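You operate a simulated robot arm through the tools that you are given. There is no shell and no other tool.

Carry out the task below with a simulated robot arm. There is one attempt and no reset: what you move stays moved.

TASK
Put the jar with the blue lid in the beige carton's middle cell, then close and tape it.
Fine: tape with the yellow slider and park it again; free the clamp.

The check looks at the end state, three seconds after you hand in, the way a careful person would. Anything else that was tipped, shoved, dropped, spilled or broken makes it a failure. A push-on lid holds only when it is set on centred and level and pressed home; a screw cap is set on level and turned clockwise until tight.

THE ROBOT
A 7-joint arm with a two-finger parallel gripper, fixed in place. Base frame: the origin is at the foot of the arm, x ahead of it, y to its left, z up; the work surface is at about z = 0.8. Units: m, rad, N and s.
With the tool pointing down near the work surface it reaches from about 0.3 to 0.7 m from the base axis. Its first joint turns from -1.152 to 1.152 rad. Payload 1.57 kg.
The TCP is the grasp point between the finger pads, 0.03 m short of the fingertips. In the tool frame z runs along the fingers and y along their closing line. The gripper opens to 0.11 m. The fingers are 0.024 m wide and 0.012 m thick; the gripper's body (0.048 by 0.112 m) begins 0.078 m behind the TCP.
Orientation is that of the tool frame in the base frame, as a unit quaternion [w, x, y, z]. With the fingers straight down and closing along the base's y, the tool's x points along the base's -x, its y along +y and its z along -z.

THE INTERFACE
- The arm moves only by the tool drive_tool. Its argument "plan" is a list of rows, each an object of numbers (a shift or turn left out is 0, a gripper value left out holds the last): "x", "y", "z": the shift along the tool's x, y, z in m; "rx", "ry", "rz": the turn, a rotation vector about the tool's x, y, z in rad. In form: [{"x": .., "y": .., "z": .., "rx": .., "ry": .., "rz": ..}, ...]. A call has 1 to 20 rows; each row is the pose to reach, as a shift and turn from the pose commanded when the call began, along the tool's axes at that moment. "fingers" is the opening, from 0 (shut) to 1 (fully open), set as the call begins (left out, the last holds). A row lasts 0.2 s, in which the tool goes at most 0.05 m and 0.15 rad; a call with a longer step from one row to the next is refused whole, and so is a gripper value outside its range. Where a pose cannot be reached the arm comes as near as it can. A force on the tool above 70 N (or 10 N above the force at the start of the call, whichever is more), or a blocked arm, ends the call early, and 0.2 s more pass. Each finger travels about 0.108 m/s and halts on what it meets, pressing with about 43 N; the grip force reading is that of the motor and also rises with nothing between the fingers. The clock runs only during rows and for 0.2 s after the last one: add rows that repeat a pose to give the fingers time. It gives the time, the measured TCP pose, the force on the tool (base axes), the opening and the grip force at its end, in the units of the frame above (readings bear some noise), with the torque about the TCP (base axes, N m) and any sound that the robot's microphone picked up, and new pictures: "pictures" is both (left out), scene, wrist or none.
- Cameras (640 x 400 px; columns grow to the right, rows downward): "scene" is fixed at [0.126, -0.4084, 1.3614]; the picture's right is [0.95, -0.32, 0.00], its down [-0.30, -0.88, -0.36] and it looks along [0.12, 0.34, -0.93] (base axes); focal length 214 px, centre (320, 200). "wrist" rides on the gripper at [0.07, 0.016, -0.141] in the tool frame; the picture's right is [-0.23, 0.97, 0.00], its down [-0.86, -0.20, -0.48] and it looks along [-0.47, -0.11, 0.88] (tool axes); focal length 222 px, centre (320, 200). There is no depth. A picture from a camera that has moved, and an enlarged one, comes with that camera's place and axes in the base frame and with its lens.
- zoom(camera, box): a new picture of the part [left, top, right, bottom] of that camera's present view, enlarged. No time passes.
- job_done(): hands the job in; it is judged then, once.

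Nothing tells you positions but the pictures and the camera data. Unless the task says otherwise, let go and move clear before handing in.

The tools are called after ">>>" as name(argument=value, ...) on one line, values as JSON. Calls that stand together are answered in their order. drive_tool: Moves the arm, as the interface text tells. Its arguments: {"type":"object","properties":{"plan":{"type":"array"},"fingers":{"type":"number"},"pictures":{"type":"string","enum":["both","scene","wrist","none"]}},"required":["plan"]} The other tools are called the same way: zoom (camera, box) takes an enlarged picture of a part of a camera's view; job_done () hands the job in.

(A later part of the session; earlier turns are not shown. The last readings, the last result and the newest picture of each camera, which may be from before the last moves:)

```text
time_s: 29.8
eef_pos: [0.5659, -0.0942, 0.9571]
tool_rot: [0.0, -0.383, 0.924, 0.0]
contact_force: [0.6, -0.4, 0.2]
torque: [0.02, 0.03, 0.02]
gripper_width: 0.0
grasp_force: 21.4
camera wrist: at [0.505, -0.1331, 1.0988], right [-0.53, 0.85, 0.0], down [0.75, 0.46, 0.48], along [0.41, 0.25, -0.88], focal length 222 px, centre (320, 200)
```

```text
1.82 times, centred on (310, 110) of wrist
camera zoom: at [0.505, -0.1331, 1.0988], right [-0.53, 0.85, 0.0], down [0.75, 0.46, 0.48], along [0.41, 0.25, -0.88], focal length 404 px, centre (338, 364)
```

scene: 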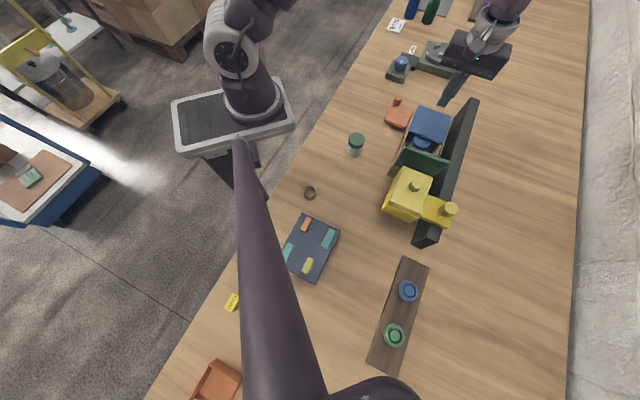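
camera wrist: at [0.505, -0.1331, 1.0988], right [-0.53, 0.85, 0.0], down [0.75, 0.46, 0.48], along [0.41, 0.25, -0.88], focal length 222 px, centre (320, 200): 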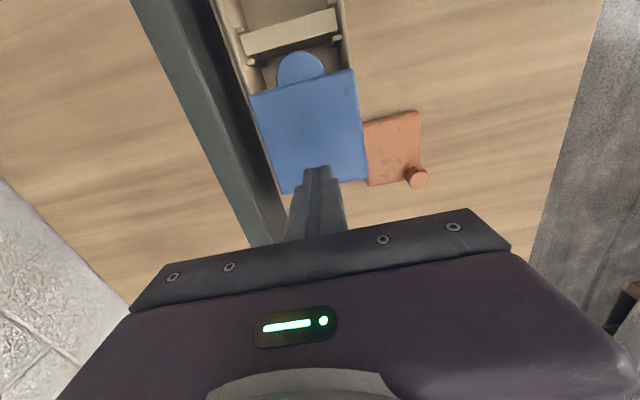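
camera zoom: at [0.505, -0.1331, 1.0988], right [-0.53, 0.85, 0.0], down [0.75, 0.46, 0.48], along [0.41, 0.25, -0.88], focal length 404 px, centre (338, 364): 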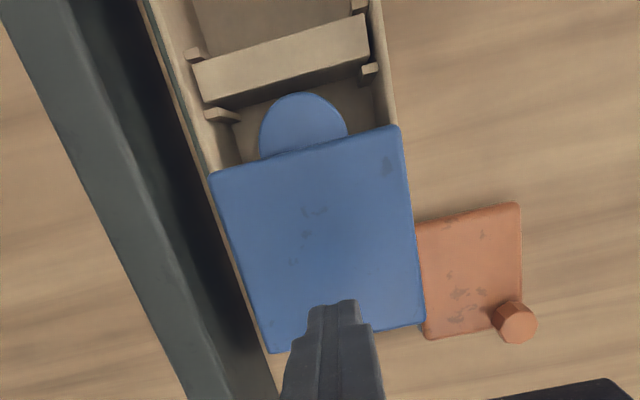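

The blue flap lies flat and covers half the carton. Now I'll rise and move over the green flap and slider to inspect them.

>>> drive_tool(plan=[{"z": -0.04}, {"z": -0.08}, {"z": -0.12}, {"x": 0.04, "z": -0.13}, {"x": 0.08, "z": -0.13}, {"x": 0.12, "z": -0.13}, {"x": 0.16, "z": -0.13}, {"x": 0.2, "z": -0.13}, {"x": 0.2, "z": -0.13}])

>>> zoom(camera="wrist", box=[160, 0, 480, 200])

```text
time_s: 31.8
eef_pos: [0.425, -0.2388, 1.0855]
tool_rot: [-0.001, -0.383, 0.924, -0.001]
contact_force: [0.9, -1.0, 0.1]
torque: [-0.02, 0.03, 0.01]
gripper_width: 0.0
grasp_force: 21.3
camera wrist: at [0.3649, -0.276, 1.2275], right [-0.53, 0.85, 0.0], down [0.75, 0.46, 0.48], along [0.41, 0.25, -0.88], focal length 222 px, centre (320, 200)
```

scene: 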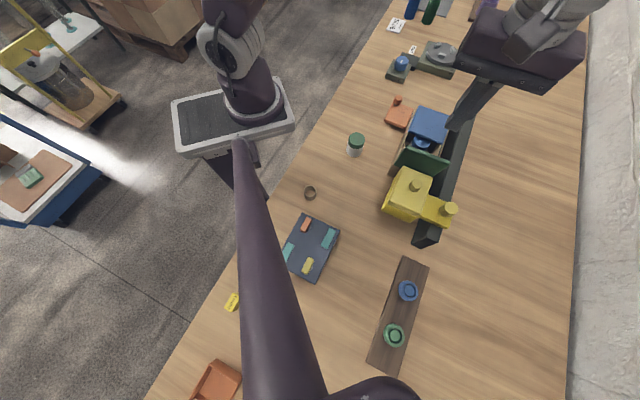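
wrist: 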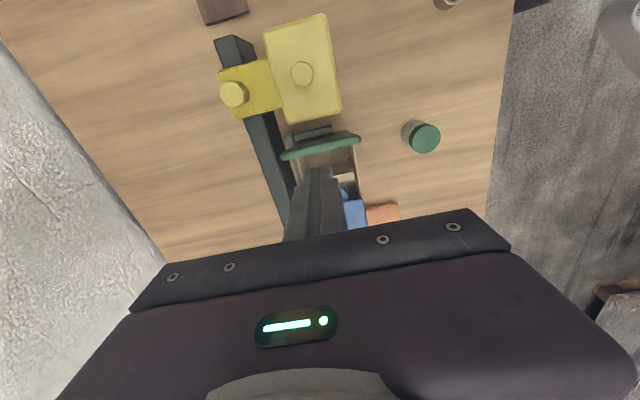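

```text
2.00 times, centred on (320, 100) of wrist
camera zoom: at [0.3649, -0.276, 1.2275], right [-0.53, 0.85, 0.0], down [0.75, 0.46, 0.48], along [0.41, 0.25, -0.88], focal length 444 px, centre (320, 400)
```

zoom: 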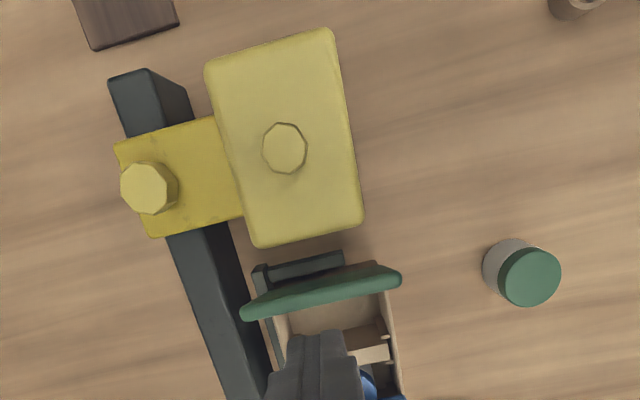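

The L-shaped fence holds the carton's end, and the slider head (e≈0.01–0.10) sits just beside the green flap, whose top edge is at e≈0.13 and z≈0.968. I'll bring the closed fingertips just above the slider slab, behind the flap's top edge.

>>> drive_tool(plan=[{"x": 0.02}, {"x": 0.036}, {"x": 0.036, "z": 0.03}, {"x": 0.036, "z": 0.06}, {"x": 0.036, "z": 0.08}, {"x": 0.036, "z": 0.09}, {"x": 0.036, "z": 0.09}])

>>> zoom(camera="wrist", box=[200, 40, 440, 220])

>>> zoom(camera="scene", box=[370, 110, 490, 230])

```text
time_s: 33.4
eef_pos: [0.3981, -0.2617, 0.9959]
tool_rot: [0.0, -0.382, 0.924, -0.001]
contact_force: [0.5, -0.1, 0.0]
torque: [-0.06, -0.02, 0.03]
gripper_width: 0.0001
grasp_force: 21.0
camera wrist: at [0.3375, -0.299, 1.1385], right [-0.53, 0.85, 0.0], down [0.75, 0.46, 0.48], along [0.41, 0.25, -0.88], focal length 222 px, centre (320, 200)
```

scene: 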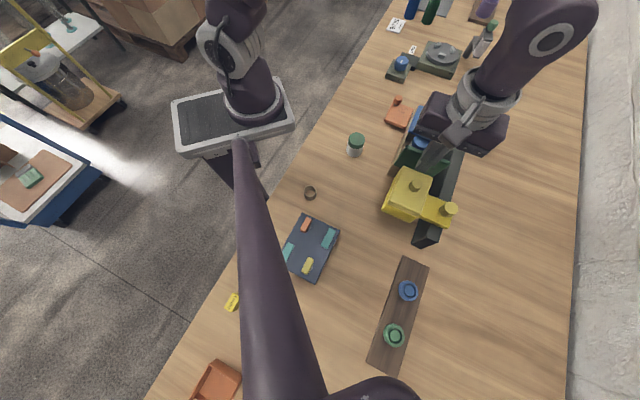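
wrist: 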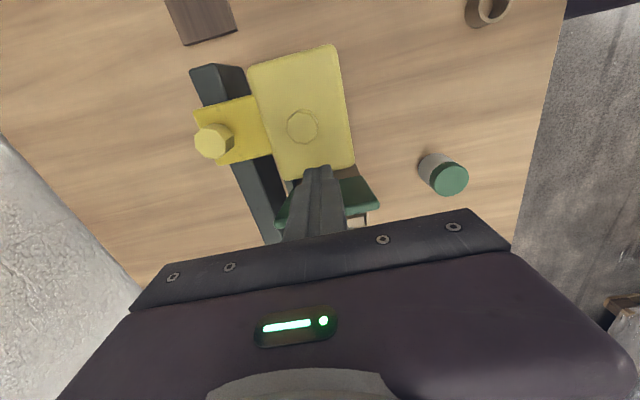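

```text
2.22 times, centred on (320, 130) of wrist
camera zoom: at [0.3375, -0.299, 1.1385], right [-0.53, 0.85, 0.0], down [0.75, 0.46, 0.48], along [0.41, 0.25, -0.88], focal length 494 px, centre (320, 356)
```

zoom: 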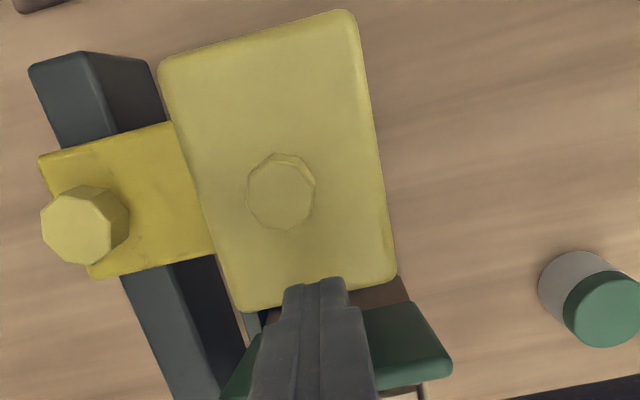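

```text
3.33 times, centred on (430, 170) of scene
camera zoom: at [0.126, -0.4084, 1.3614], right [0.95, -0.32, 0.0], down [-0.3, -0.88, -0.36], along [0.12, 0.34, -0.93], focal length 715 px, centre (-47, 300)
```

zoom: 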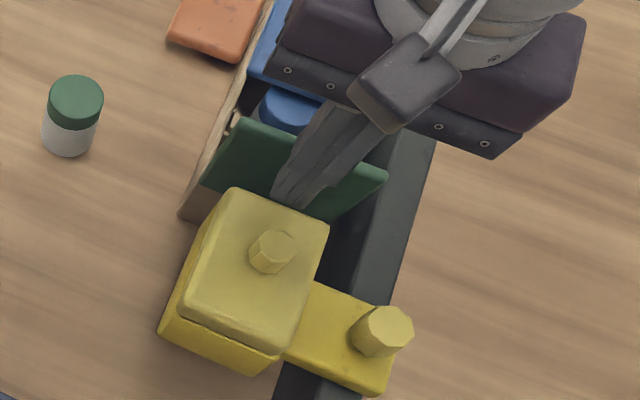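

The slab top is at about z=0.928 and the flap's top edge at about 0.978, so I can lower the tips to about 0.945 and push the flap inward.

>>> drive_tool(plan=[{"z": 0.01}, {"z": 0.02}, {"x": -0.012, "z": 0.02}, {"x": -0.024, "z": 0.02}, {"x": -0.036, "z": 0.02}, {"x": -0.048, "z": 0.02}, {"x": -0.06, "z": 0.02}, {"x": -0.072, "z": 0.02}, {"x": -0.084, "z": 0.02}, {"x": -0.096, "z": 0.02}, {"x": -0.108, "z": 0.02}, {"x": -0.12, "z": 0.02}, {"x": -0.12, "z": 0.02}])

>>> zoom(camera="wrist", box=[200, 20, 440, 240])

>>> zoom(camera="scene", box=[370, 90, 490, 210])

```text
time_s: 34.8
eef_pos: [0.4306, -0.2323, 0.9797]
tool_rot: [0.002, -0.383, 0.924, -0.002]
contact_force: [-5.6, 7.6, 18.7]
torque: [0.19, 0.24, 0.0]
gripper_width: 0.0
grasp_force: 21.5
stopped in row 7: the force on the tool passed its limit at 75 N (the readings are from after the stop); the commanded pose is now the measured one
camera wrist: at [0.369, -0.2697, 1.1212], right [-0.53, 0.85, 0.0], down [0.74, 0.46, 0.48], along [0.41, 0.25, -0.88], focal length 222 px, centre (320, 200)
```

scene: 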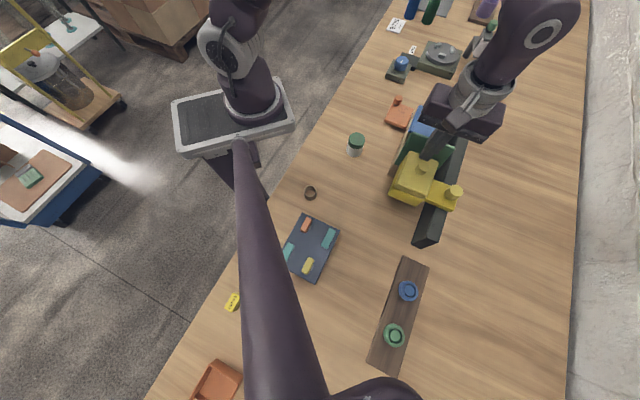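
wrist: 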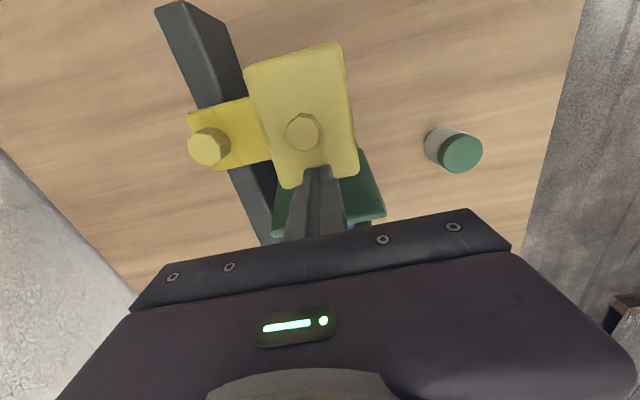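

```text
1.82 times, centred on (320, 130) of wrist
camera zoom: at [0.369, -0.2697, 1.1212], right [-0.53, 0.85, 0.0], down [0.74, 0.46, 0.48], along [0.41, 0.25, -0.88], focal length 404 px, centre (320, 327)
```

zoom: 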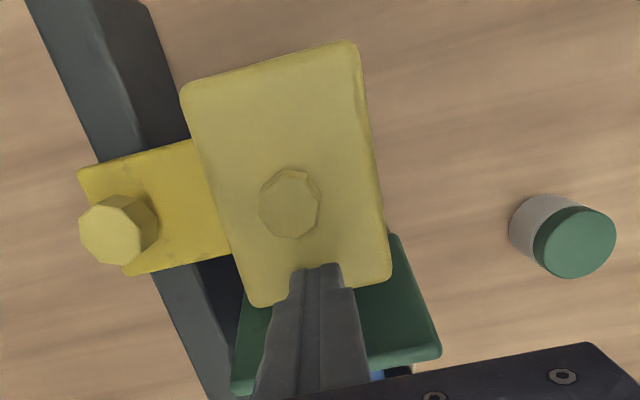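

```text
3.33 times, centred on (430, 150) of scene
camera zoom: at [0.1256, -0.4081, 1.3615], right [0.95, -0.32, 0.0], down [-0.3, -0.88, -0.36], along [0.12, 0.34, -0.93], focal length 715 px, centre (-47, 367)
```

zoom: 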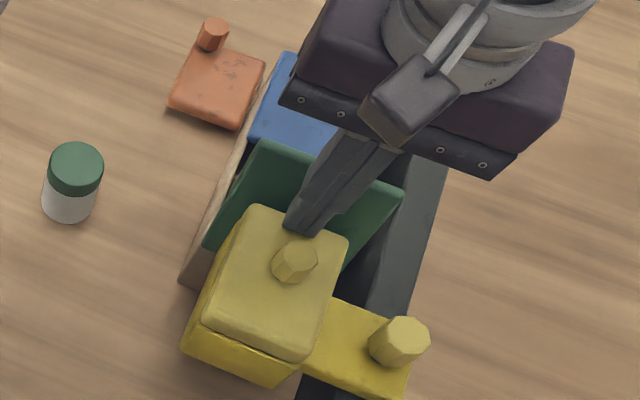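

The fingertips caught the slider's slab and dragged it a few centimetres along the rail into the green flap. I'll lift straight up at once and assess.

>>> drive_tool(plan=[{"z": -0.01}, {"z": -0.03}, {"z": -0.06}, {"z": -0.09}, {"x": 0.01, "z": -0.11}, {"x": 0.01, "z": -0.11}])

>>> zoom(camera="wrist", box=[200, 0, 440, 220])

>>> zoom(camera="scene", box=[370, 110, 490, 230])

```text
time_s: 36.2
eef_pos: [0.423, -0.2415, 1.0874]
tool_rot: [0.001, -0.382, 0.924, -0.002]
contact_force: [0.4, -1.0, -0.9]
torque: [-0.02, 0.0, 0.03]
gripper_width: 0.0
grasp_force: 21.2
camera wrist: at [0.3624, -0.279, 1.2293], right [-0.53, 0.85, 0.0], down [0.74, 0.46, 0.48], along [0.41, 0.25, -0.88], focal length 222 px, centre (320, 200)
```

scene: 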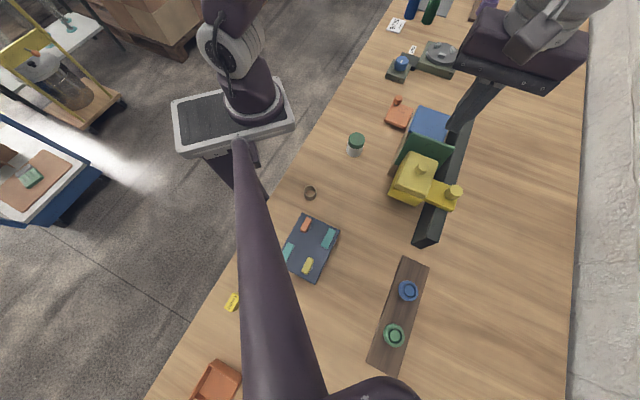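
wrist: 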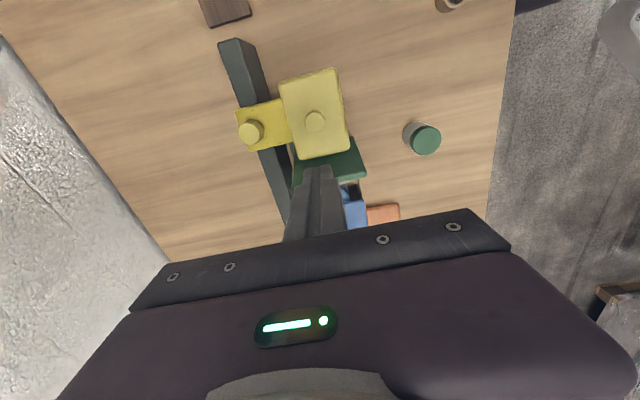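

```text
1.82 times, centred on (320, 110) of wrist
camera zoom: at [0.3624, -0.279, 1.2293], right [-0.53, 0.85, 0.0], down [0.74, 0.46, 0.48], along [0.41, 0.25, -0.88], focal length 404 px, centre (320, 364)
```

zoom: 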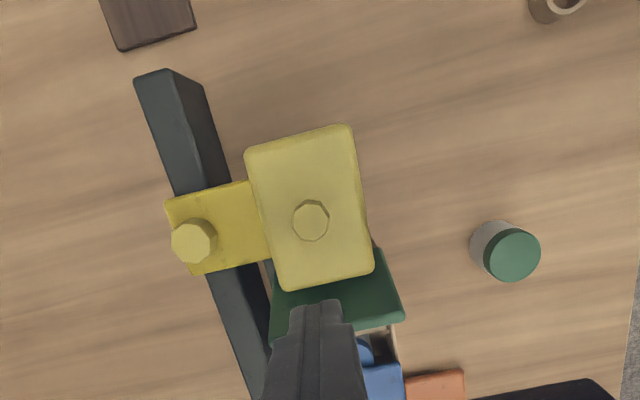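

```text
3.33 times, centred on (430, 170) of scene
camera zoom: at [0.1259, -0.4084, 1.3614], right [0.95, -0.32, 0.0], down [-0.3, -0.88, -0.36], along [0.12, 0.34, -0.93], focal length 715 px, centre (-47, 300)
```

zoom: 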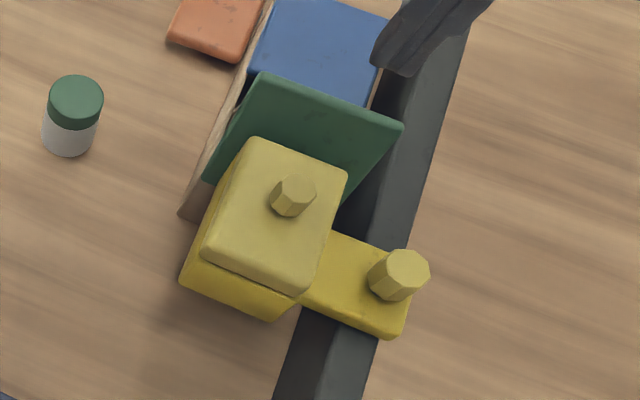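

The slider moved about 45 mm along the rail, which I'll reverse when I park it, and nothing else appears disturbed. The green flap is now just past vertical. I'll come down with tips at z≈0.958, above the slab (≈0.947), and push the flap over.

>>> drive_tool(plan=[{"x": -0.012, "z": 0.03}, {"x": -0.012, "z": 0.06}, {"x": -0.012, "z": 0.085}, {"x": -0.012, "z": 0.098}, {"x": -0.012, "z": 0.098}])

>>> zoom(camera="scene", box=[370, 110, 490, 230])

>>> zoom(camera="wrist", box=[200, 20, 440, 240])

```text
time_s: 37.4
eef_pos: [0.4333, -0.2337, 0.99]
tool_rot: [0.001, -0.382, 0.924, -0.001]
contact_force: [0.4, -0.3, -0.3]
torque: [0.0, 0.02, -0.02]
gripper_width: 0.0004
grasp_force: 21.5
camera wrist: at [0.3715, -0.27, 1.1325], right [-0.53, 0.85, 0.0], down [0.74, 0.46, 0.48], along [0.41, 0.25, -0.88], focal length 222 px, centre (320, 200)
```

scene: 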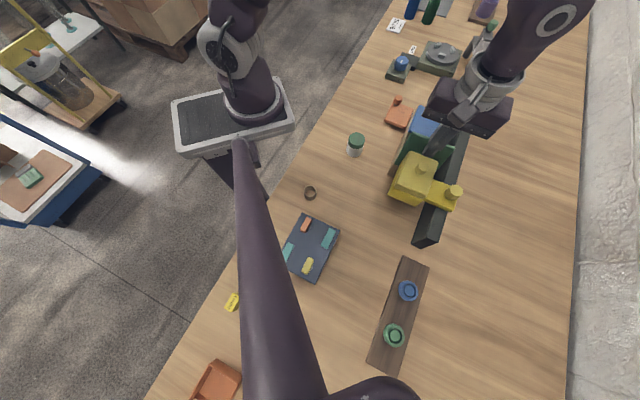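
wrist: 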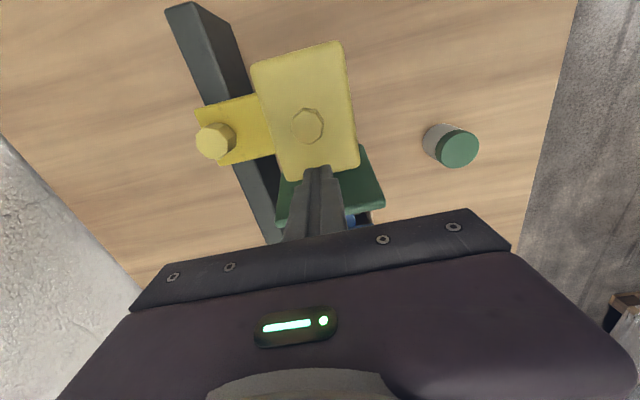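

```text
3.33 times, centred on (430, 170) of scene
camera zoom: at [0.126, -0.4084, 1.3614], right [0.95, -0.32, 0.0], down [-0.3, -0.88, -0.36], along [0.12, 0.34, -0.93], focal length 715 px, centre (-47, 300)
```

zoom: 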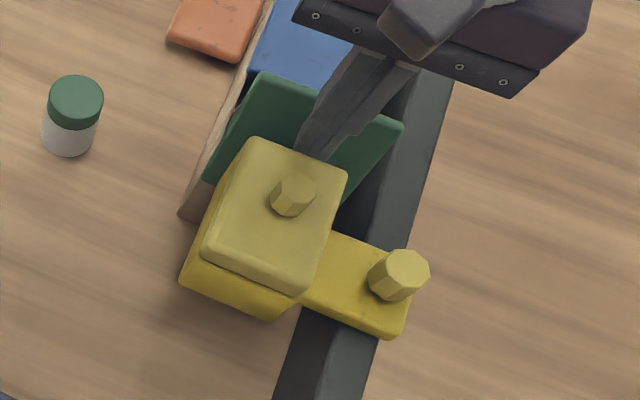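

```text
1.82 times, centred on (320, 130) of wrist
camera zoom: at [0.3715, -0.27, 1.1325], right [-0.53, 0.85, 0.0], down [0.74, 0.46, 0.48], along [0.41, 0.25, -0.88], focal length 404 px, centre (320, 327)
```

zoom: 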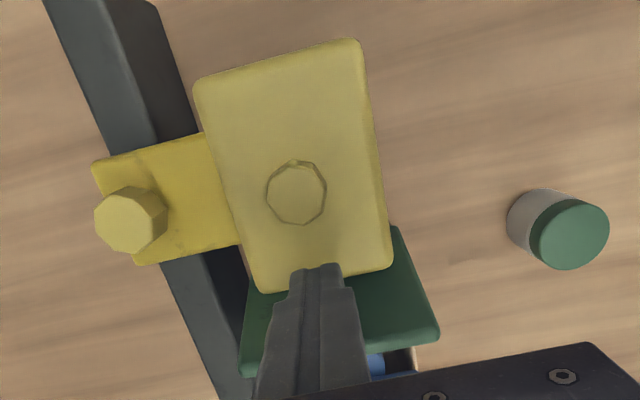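

No contact so far. Pushing along the carton's length.

>>> drive_tool(plan=[{"x": -0.01}, {"x": -0.02}, {"x": -0.03}, {"x": -0.04}, {"x": -0.05}, {"x": -0.06}, {"x": -0.07}, {"x": -0.08}, {"x": -0.09}, {"x": -0.1}, {"x": -0.1}])

>>> zoom(camera="scene", box=[370, 90, 490, 210])

>>> zoom(camera="wrist", box=[200, 20, 440, 240])

```text
time_s: 39.8
eef_pos: [0.5024, -0.1609, 0.9903]
tool_rot: [0.001, -0.383, 0.924, -0.002]
contact_force: [0.0, 0.1, 0.7]
torque: [0.01, -0.01, -0.01]
gripper_width: 0.0
grasp_force: 21.4
camera wrist: at [0.4411, -0.1981, 1.1316], right [-0.53, 0.85, 0.0], down [0.74, 0.46, 0.48], along [0.41, 0.25, -0.88], focal length 222 px, centre (320, 200)
```

scene: 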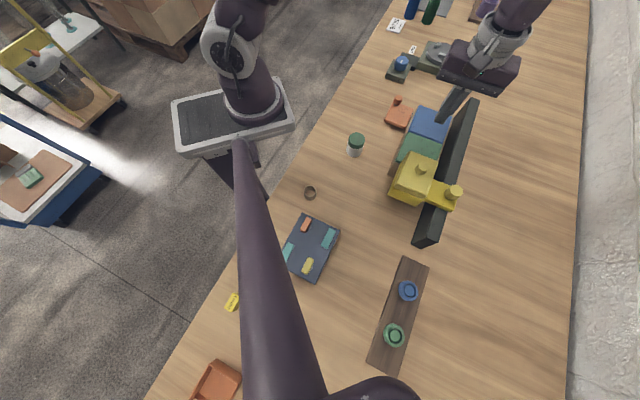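
wrist: 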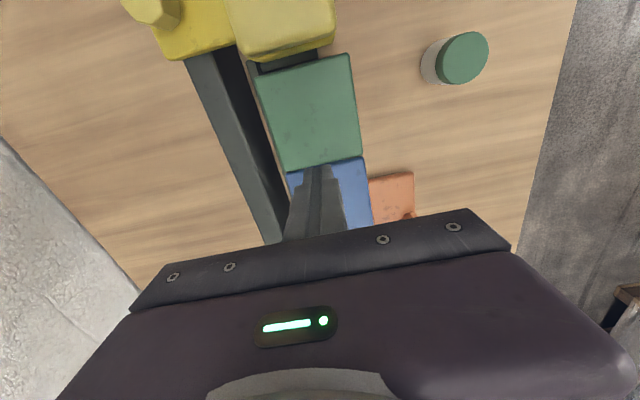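

```text
3.33 times, centred on (430, 150) of scene
camera zoom: at [0.126, -0.4084, 1.3614], right [0.95, -0.32, 0.0], down [-0.3, -0.88, -0.36], along [0.12, 0.34, -0.93], focal length 715 px, centre (-47, 367)
```

zoom: 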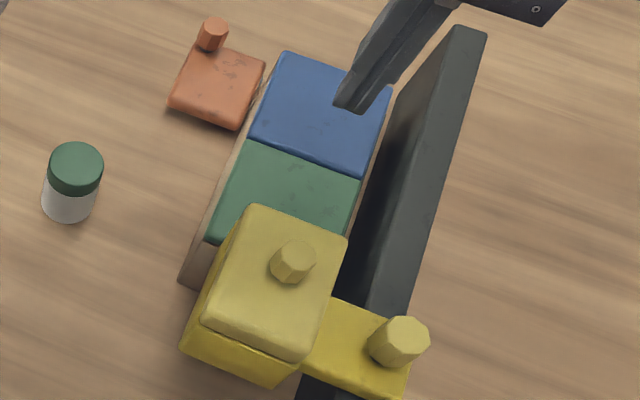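

```text
1.82 times, centred on (320, 130) of wrist
camera zoom: at [0.4411, -0.1981, 1.1316], right [-0.53, 0.85, 0.0], down [0.74, 0.46, 0.48], along [0.41, 0.25, -0.88], focal length 404 px, centre (320, 327)
```

zoom: 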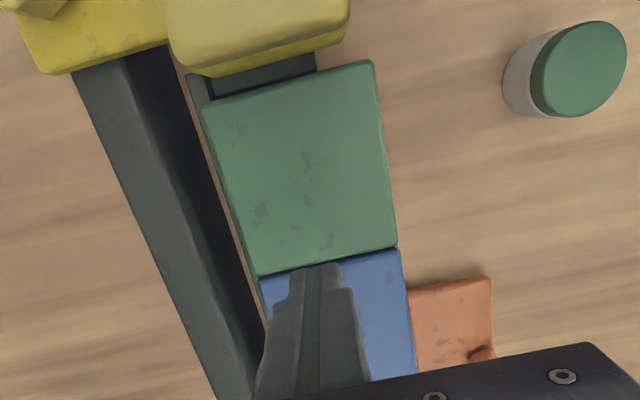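

Both flaps are closed flat and meet in the middle. Now I'll take the yellow slider by the knob on its head, near (0.4025, -0.262) with its top at z≈0.965. First I'll rise, move above it and open a little.

>>> drive_tool(plan=[{"z": -0.04}, {"x": 0.04, "z": -0.06}, {"x": 0.08, "z": -0.06}, {"x": 0.12, "z": -0.06}, {"x": 0.1425, "y": -0.001, "z": -0.06}, {"x": 0.1425, "y": -0.001, "z": -0.06}], fingers=0.5)

>>> zoom(camera="wrist", box=[200, 60, 440, 240])

```text
time_s: 41.2
eef_pos: [0.4064, -0.2623, 1.0505]
tool_rot: [0.002, -0.382, 0.924, -0.002]
contact_force: [-0.5, -0.5, 0.3]
torque: [0.02, 0.01, 0.0]
gripper_width: 0.0548
grasp_force: 0.0
camera wrist: at [0.3451, -0.2998, 1.1924], right [-0.53, 0.85, 0.0], down [0.74, 0.47, 0.48], along [0.41, 0.25, -0.88], focal length 222 px, centre (320, 200)
```

scene: 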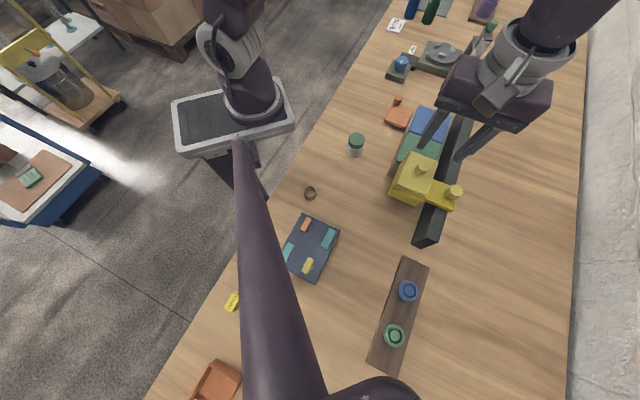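
wrist: 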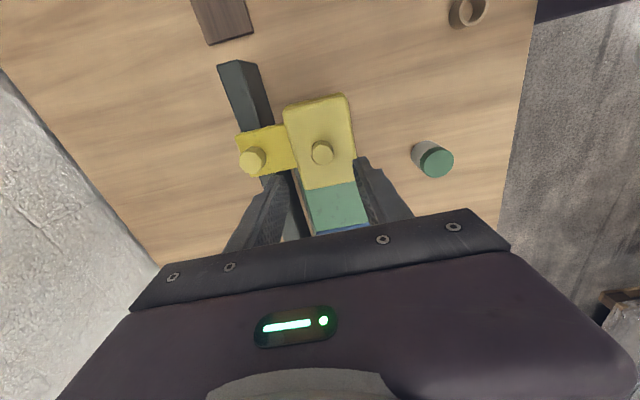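

```text
2.22 times, centred on (320, 150) of wrist
camera zoom: at [0.3451, -0.2998, 1.1924], right [-0.53, 0.85, 0.0], down [0.74, 0.47, 0.48], along [0.41, 0.25, -0.88], focal length 494 px, centre (320, 311)
```

zoom: 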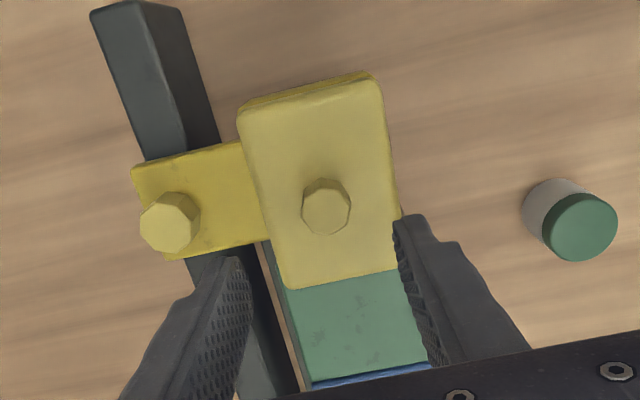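

The knob is at (0.402, -0.263). A small correction, then down so the tips stop just above the slab.

>>> drive_tool(plan=[{"x": 0.003, "y": 0.0025, "z": 0.03}, {"x": 0.003, "y": 0.0025, "z": 0.05}, {"x": 0.003, "y": 0.0025, "z": 0.06}, {"x": 0.003, "y": 0.0025, "z": 0.065}, {"x": 0.003, "y": 0.0025, "z": 0.065}])

>>> zoom(camera="wrist", box=[200, 60, 440, 240])

>>> zoom(camera="scene", box=[370, 110, 490, 230])

```text
time_s: 42.4
eef_pos: [0.4001, -0.2648, 0.9863]
tool_rot: [0.002, -0.383, 0.924, -0.002]
contact_force: [-0.2, 0.5, -0.5]
torque: [-0.01, -0.01, 0.0]
gripper_width: 0.055
grasp_force: 0.0
camera wrist: at [0.3394, -0.3015, 1.128], right [-0.53, 0.85, 0.0], down [0.74, 0.47, 0.48], along [0.41, 0.25, -0.88], focal length 222 px, centre (320, 200)
```

scene: 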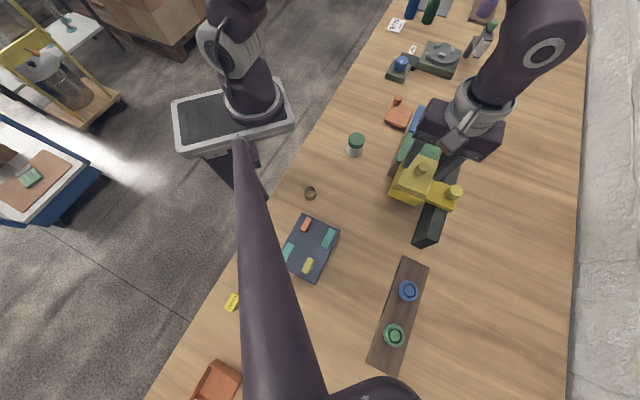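
wrist: 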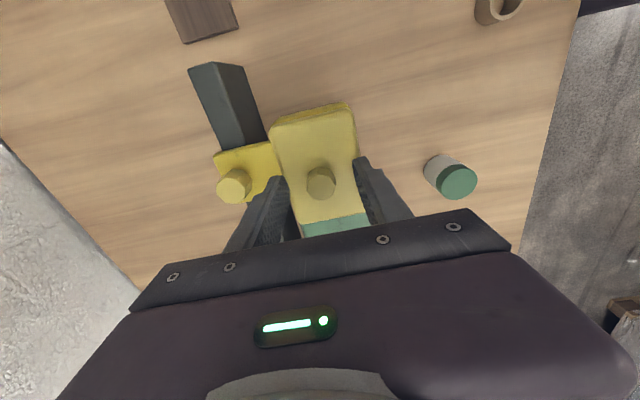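

```text
2.22 times, centred on (320, 150) of wrist
camera zoom: at [0.3394, -0.3015, 1.128], right [-0.53, 0.85, 0.0], down [0.74, 0.47, 0.48], along [0.41, 0.25, -0.88], focal length 494 px, centre (320, 311)
```

zoom: 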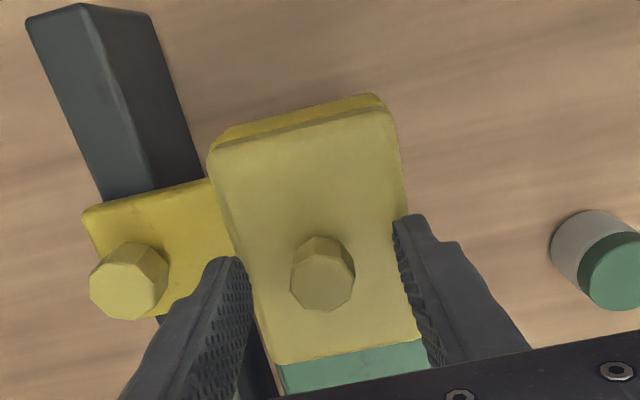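

```text
3.33 times, centred on (430, 170) of scene
camera zoom: at [0.126, -0.4084, 1.3614], right [0.95, -0.32, 0.0], down [-0.3, -0.88, -0.36], along [0.12, 0.34, -0.93], focal length 715 px, centre (-47, 300)
```

zoom: 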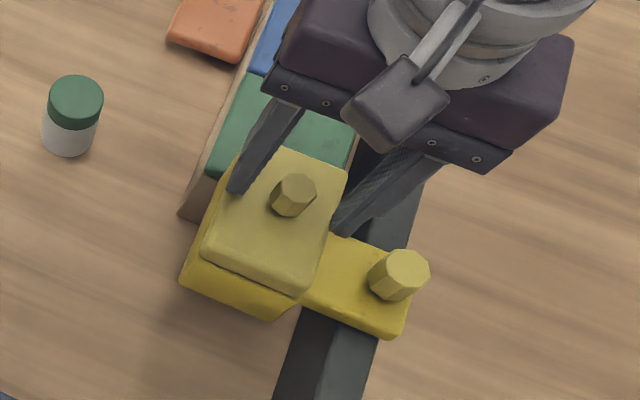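

The knob is centred between the fingers. Closing on it.

>>> drive_tool(plan=[{"x": -0.002}, {"x": -0.002}, {"x": -0.002}, {"x": -0.002}], fingers=0.1, pictures="wrist")

```text
time_s: 43.4
eef_pos: [0.4014, -0.2624, 0.9852]
tool_rot: [0.001, -0.383, 0.924, -0.003]
contact_force: [-0.6, -1.2, 1.9]
torque: [-0.07, 0.13, 0.02]
gripper_width: 0.0226
grasp_force: 35.4
camera wrist: at [0.3403, -0.2997, 1.1279], right [-0.53, 0.85, 0.0], down [0.74, 0.47, 0.48], along [0.41, 0.25, -0.88], focal length 222 px, centre (320, 200)
```

wrist: 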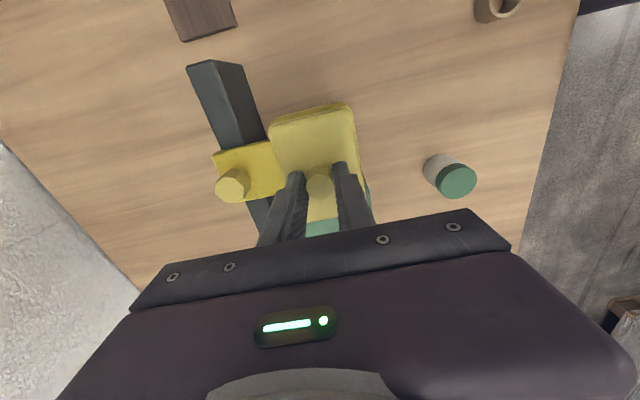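

Knob gripped at 22.6 mm. First I'll draw the slider back to its park position, about 44 mm in the -e direction, which also shows how freely it slides.

>>> drive_tool(plan=[{"x": 0.008}, {"x": 0.018}, {"x": 0.028}, {"x": 0.038}, {"x": 0.0436}, {"x": 0.0436}])

>>> zoom(camera="scene", box=[340, 150, 500, 250])

```text
time_s: 44.8
eef_pos: [0.3691, -0.292, 0.9872]
tool_rot: [0.001, -0.383, 0.924, -0.001]
contact_force: [-0.4, 1.1, -10.8]
torque: [0.14, -0.02, 0.03]
gripper_width: 0.0227
grasp_force: 35.4
camera wrist: at [0.3086, -0.3295, 1.128], right [-0.53, 0.85, 0.0], down [0.74, 0.47, 0.48], along [0.41, 0.25, -0.88], focal length 222 px, centre (320, 200)
```

scene: 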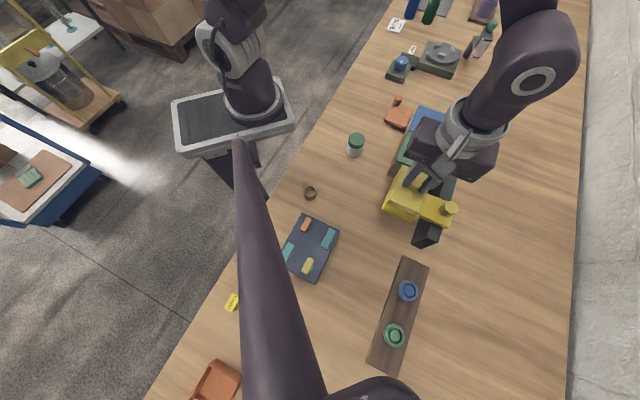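
wrist: 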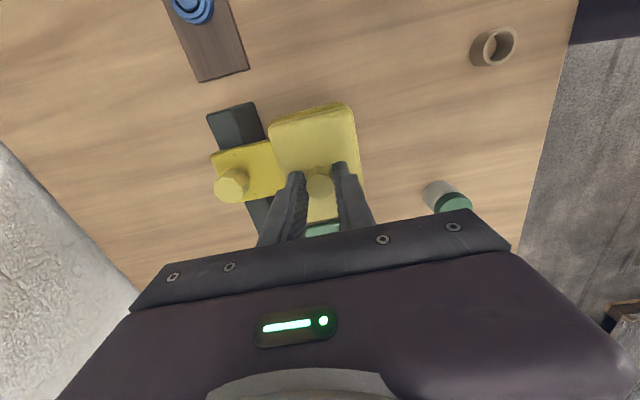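

```text
4.00 times, centred on (420, 200) of scene
camera zoom: at [0.1261, -0.4085, 1.3613], right [0.95, -0.32, 0.0], down [-0.3, -0.88, -0.36], along [0.12, 0.34, -0.93], focal length 858 px, centre (-80, 200)
```

zoom: 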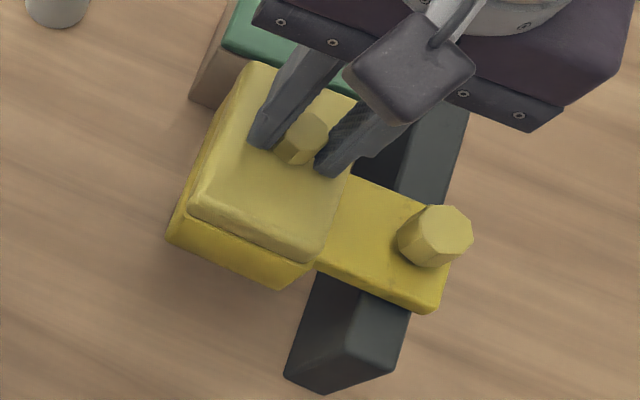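

The slider is back where it began. Now I'll drive it along the rail over the closed carton, first part.

>>> drive_tool(plan=[{"x": -0.01}, {"x": -0.025}, {"x": -0.04}, {"x": -0.055}, {"x": -0.07}, {"x": -0.085}, {"x": -0.1}, {"x": -0.115}, {"x": -0.13}, {"x": -0.145}, {"x": -0.16}, {"x": -0.175}, {"x": -0.19}, {"x": -0.19}])

>>> zoom(camera="scene", box=[360, 80, 520, 240])

```text
time_s: 47.8
eef_pos: [0.5026, -0.1583, 0.9865]
tool_rot: [0.001, -0.382, 0.924, -0.001]
contact_force: [0.8, -0.6, -5.7]
torque: [0.2, -0.13, -0.07]
gripper_width: 0.0229
grasp_force: 35.1
camera wrist: at [0.4413, -0.195, 1.1279], right [-0.53, 0.85, 0.0], down [0.74, 0.46, 0.48], along [0.41, 0.25, -0.88], focal length 222 px, centre (320, 200)
```

scene: 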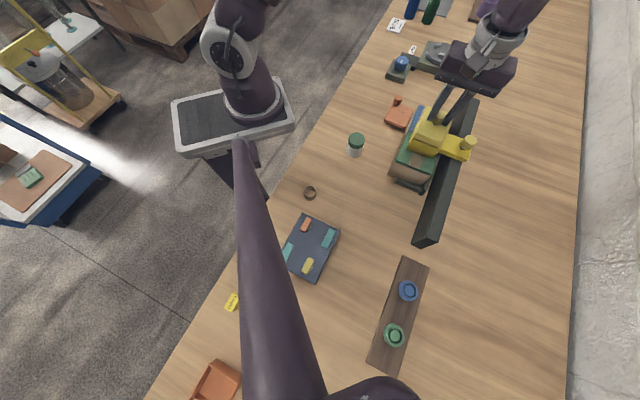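
wrist: 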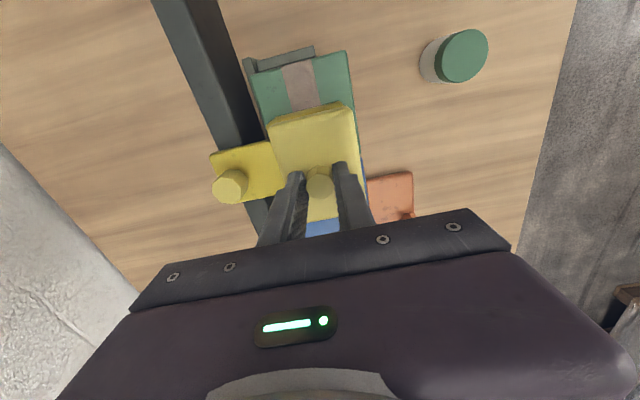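

```text
2.50 times, centred on (440, 160) of scene
camera zoom: at [0.1261, -0.4084, 1.3614], right [0.95, -0.32, 0.0], down [-0.3, -0.88, -0.36], along [0.12, 0.34, -0.93], focal length 536 px, centre (20, 300)
```

zoom: 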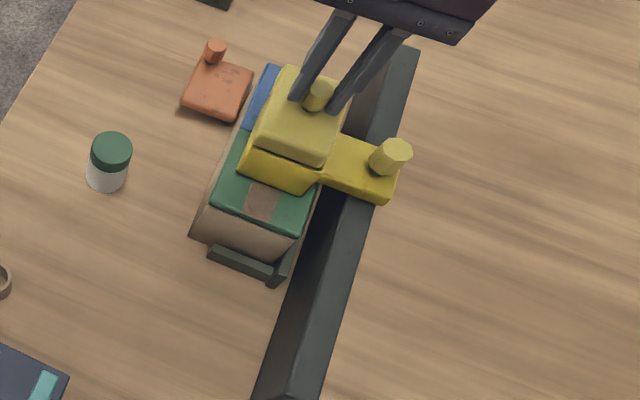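

Tape is being laid behind the slider as it moves. Continuing past the far end of the carton.

>>> drive_tool(plan=[{"x": -0.01}, {"x": -0.025}, {"x": -0.04}, {"x": -0.055}, {"x": -0.07}, {"x": -0.085}, {"x": -0.1}, {"x": -0.115}, {"x": -0.13}, {"x": -0.145}, {"x": -0.16}, {"x": -0.175}, {"x": -0.185}, {"x": -0.185}])

>>> zoom(camera="scene", box=[370, 60, 530, 220])

>>> zoom(camera="wrist", box=[160, 0, 460, 220])

```text
time_s: 50.8
eef_pos: [0.6352, -0.0276, 0.9854]
tool_rot: [0.001, -0.383, 0.924, -0.001]
contact_force: [0.6, 0.9, -0.9]
torque: [-0.02, -0.03, -0.03]
gripper_width: 0.0113
grasp_force: 0.0
camera wrist: at [0.5736, -0.0648, 1.1269], right [-0.53, 0.85, 0.0], down [0.74, 0.47, 0.48], along [0.41, 0.25, -0.88], focal length 222 px, centre (320, 200)
```

scene: 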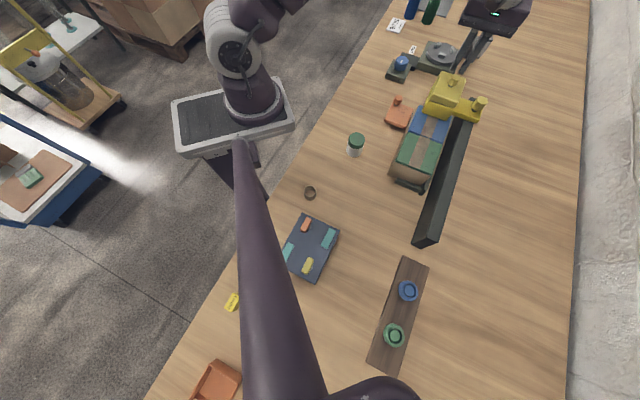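
wrist: 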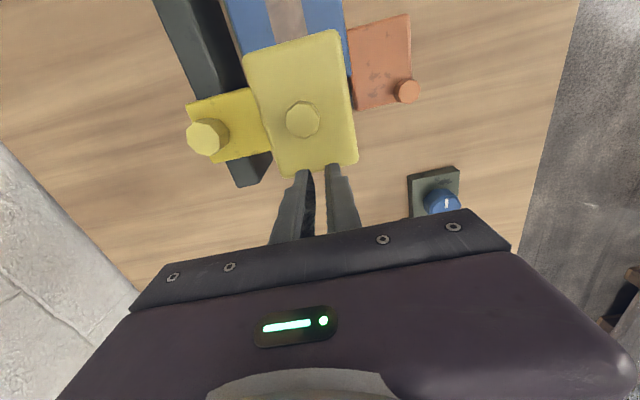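

```text
2.50 times, centred on (450, 140) of scene
camera zoom: at [0.126, -0.4084, 1.3614], right [0.95, -0.32, 0.0], down [-0.3, -0.88, -0.36], along [0.12, 0.34, -0.93], focal length 536 px, centre (-5, 350)
```

zoom: 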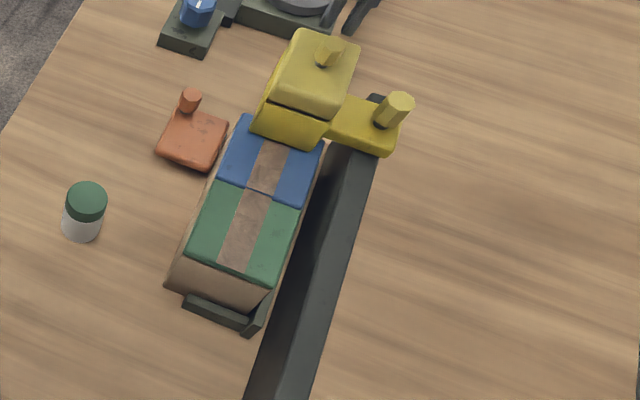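

```text
1.82 times, centred on (310, 110) of wrist
camera zoom: at [0.5736, -0.0648, 1.1269], right [-0.53, 0.85, 0.0], down [0.74, 0.47, 0.48], along [0.41, 0.25, -0.88], focal length 404 px, centre (338, 364)
```

zoom: 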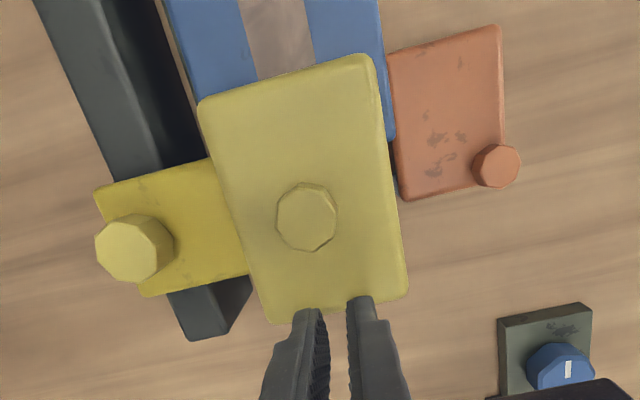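

The tape now runs across both flaps. The slider stopped with its knob at e≈0.38, just beyond the carton's end, and my fingers slipped past the knob. I'll rise, regrip the knob and check whether that is the end of travel.

>>> drive_tool(plan=[{"z": -0.03}, {"z": -0.05}, {"x": 0.03, "z": -0.05}, {"x": 0.05, "z": -0.05}, {"x": 0.05, "z": -0.03}, {"x": 0.05, "z": -0.01}, {"x": 0.05, "z": 0.0}, {"x": 0.05, "z": 0.0}], fingers=0.5)

>>> zoom(camera="wrist", box=[200, 60, 440, 240])

```text
time_s: 52.6
eef_pos: [0.6, -0.0606, 0.9856]
tool_rot: [0.001, -0.383, 0.924, -0.002]
contact_force: [-0.2, -0.1, 0.2]
torque: [0.02, -0.03, -0.02]
gripper_width: 0.0549
grasp_force: 0.1
camera wrist: at [0.5383, -0.0992, 1.1283], right [-0.53, 0.85, 0.0], down [0.74, 0.47, 0.48], along [0.41, 0.25, -0.88], focal length 222 px, centre (320, 200)
```

scene: 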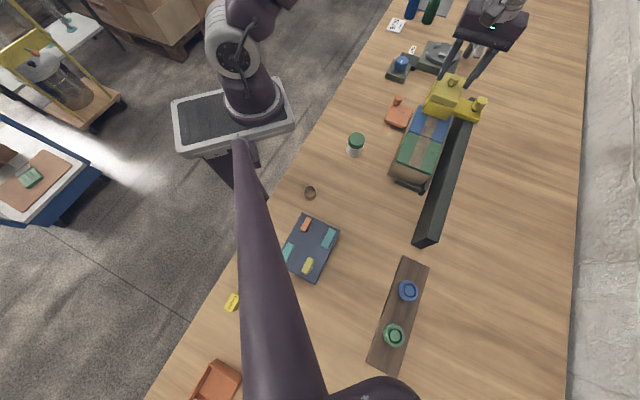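
wrist: 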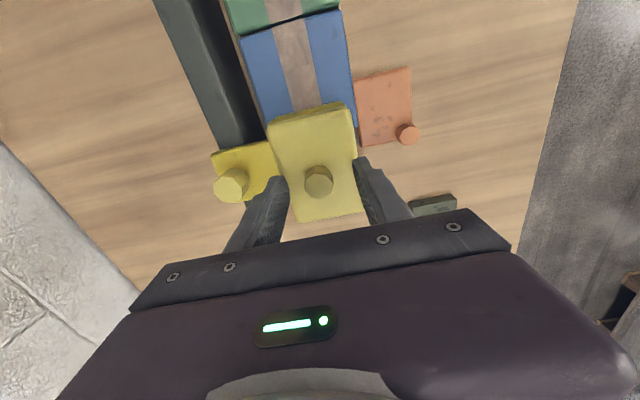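

```text
2.22 times, centred on (320, 150) of wrist
camera zoom: at [0.5383, -0.0992, 1.1283], right [-0.53, 0.85, 0.0], down [0.74, 0.47, 0.48], along [0.41, 0.25, -0.88], focal length 494 px, centre (320, 311)
```

zoom: 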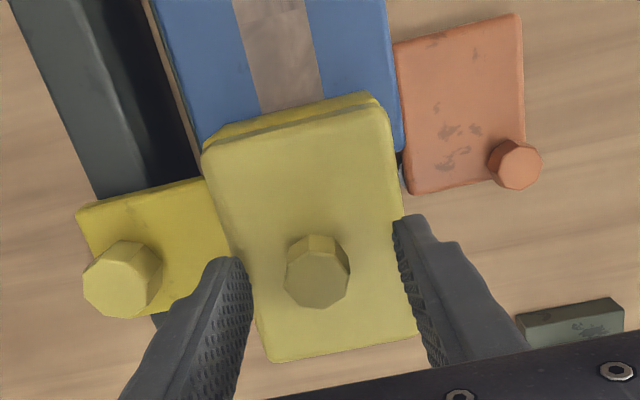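

>>> drive_tool(plan=[{"x": 0.0}, {"x": 0.0}, {"x": 0.0}, {"x": 0.0}], fingers=0.1, pictures="none")

>>> drive_tool(plan=[{"x": -0.003}, {"x": -0.006}, {"x": -0.008}, {"x": -0.008}], pictures="wrist")

```text
time_s: 53.6
eef_pos: [0.5998, -0.061, 0.9869]
tool_rot: [0.002, -0.382, 0.924, -0.003]
contact_force: [-0.4, 0.4, -1.3]
torque: [0.01, 0.04, -0.02]
gripper_width: 0.0229
grasp_force: 35.3
```

```text
time_s: 54.6
eef_pos: [0.6032, -0.0589, 0.9866]
tool_rot: [-0.001, -0.382, 0.924, -0.002]
contact_force: [-19.4, -19.4, -0.1]
torque: [-0.57, 0.56, -0.01]
gripper_width: 0.0231
grasp_force: 35.4
camera wrist: at [0.5426, -0.0957, 1.1287], right [-0.53, 0.85, 0.0], down [0.75, 0.47, 0.47], along [0.41, 0.25, -0.88], focal length 222 px, centre (320, 200)
```

wrist: 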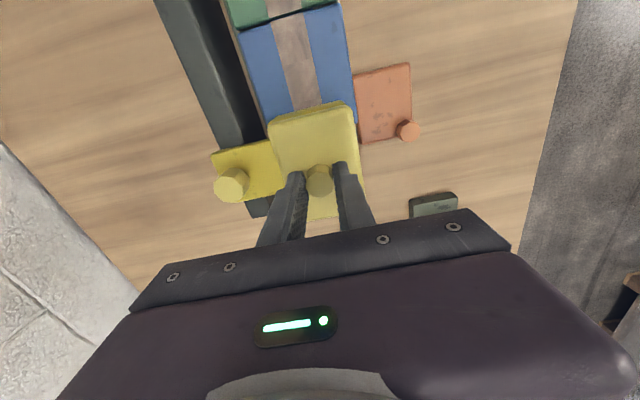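

It resists with about 27 N, so that is the end stop and the tape pass is complete. Now I'll draw the slider back to its park place.

>>> drive_tool(plan=[{"x": 0.008}, {"x": 0.02}, {"x": 0.035}, {"x": 0.05}, {"x": 0.065}, {"x": 0.08}, {"x": 0.095}, {"x": 0.11}, {"x": 0.125}, {"x": 0.14}, {"x": 0.155}, {"x": 0.17}, {"x": 0.185}, {"x": 0.2}, {"x": 0.215}, {"x": 0.23}, {"x": 0.245}, {"x": 0.26}, {"x": 0.27}, {"x": 0.27}])

>>> zoom(camera="scene", box=[340, 80, 520, 240])

```text
time_s: 58.8
eef_pos: [0.4143, -0.25, 0.9835]
tool_rot: [0.001, -0.383, 0.924, -0.002]
contact_force: [-0.3, 0.5, 17.4]
torque: [0.15, -0.08, 0.04]
gripper_width: 0.0228
grasp_force: 35.2
camera wrist: at [0.3529, -0.2865, 1.1261], right [-0.53, 0.85, -0.01], down [0.74, 0.47, 0.48], along [0.41, 0.25, -0.88], focal length 222 px, centre (320, 200)
```

scene: 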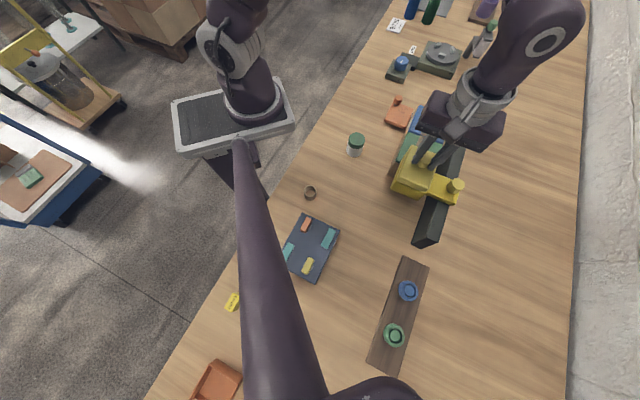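
wrist: 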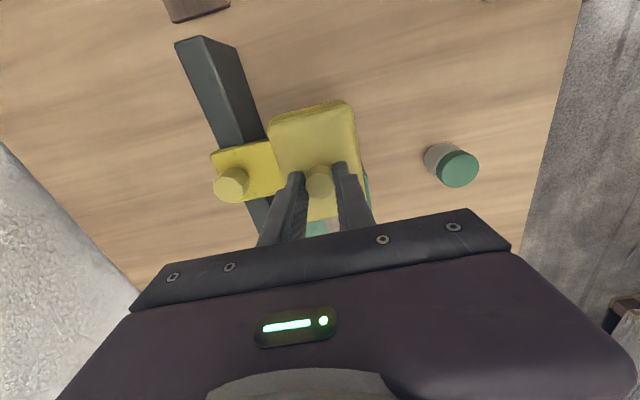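

```text
2.50 times, centred on (430, 160) of scene
camera zoom: at [0.1257, -0.4083, 1.3614], right [0.95, -0.32, 0.0], down [-0.3, -0.88, -0.36], along [0.12, 0.34, -0.93], focal length 536 px, centre (45, 300)
```

zoom: 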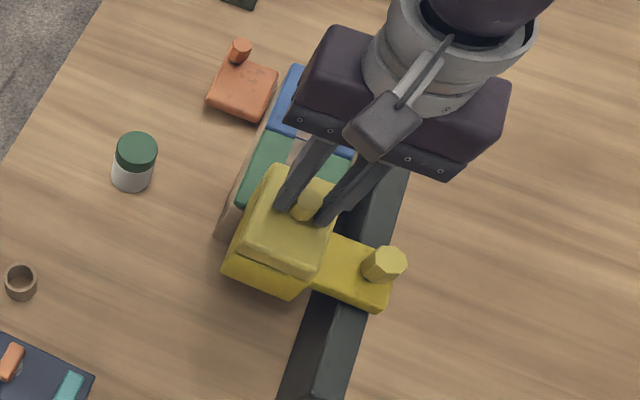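

About 62 mm remains to the park place. Finishing the return.

>>> drive_tool(plan=[{"x": 0.012, "z": -0.002}, {"x": 0.027, "z": -0.002}, {"x": 0.042, "z": -0.002}, {"x": 0.054, "z": -0.002}, {"x": 0.062, "z": -0.002}, {"x": 0.062, "z": -0.002}])

>>> zoom(camera="scene", box=[340, 150, 500, 250])

```text
time_s: 60.2
eef_pos: [0.3715, -0.2918, 0.987]
tool_rot: [0.0, -0.383, 0.924, -0.002]
contact_force: [0.1, 0.5, -26.1]
torque: [0.06, -0.03, 0.01]
gripper_width: 0.0229
grasp_force: 35.7
camera wrist: at [0.3096, -0.3292, 1.1297], right [-0.53, 0.85, 0.0], down [0.74, 0.47, 0.48], along [0.41, 0.25, -0.88], focal length 222 px, centre (320, 200)
```

scene: 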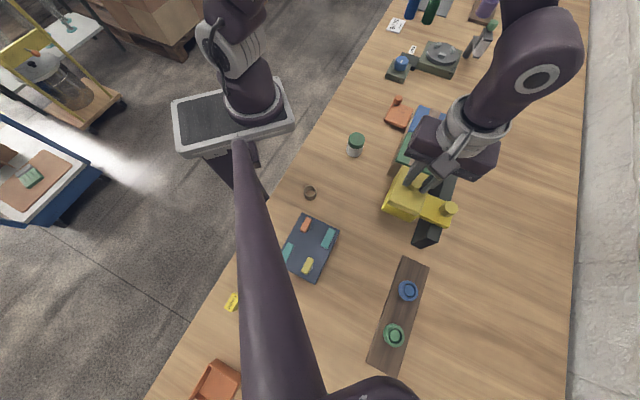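
wrist: 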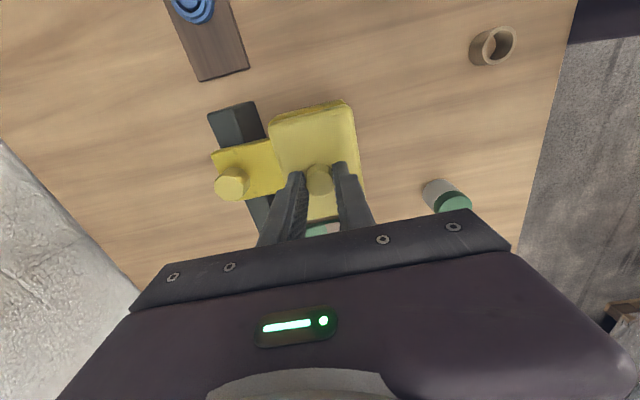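

```text
4.00 times, centred on (420, 200) of scene
camera zoom: at [0.1262, -0.4086, 1.3613], right [0.95, -0.32, 0.0], down [-0.3, -0.88, -0.36], along [0.12, 0.34, -0.93], focal length 858 px, centre (-80, 200)
```

zoom: 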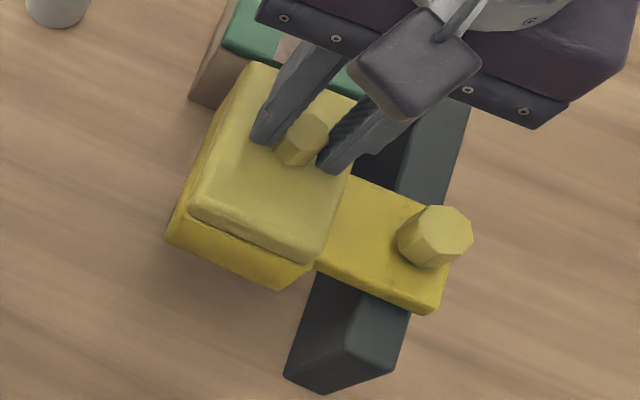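

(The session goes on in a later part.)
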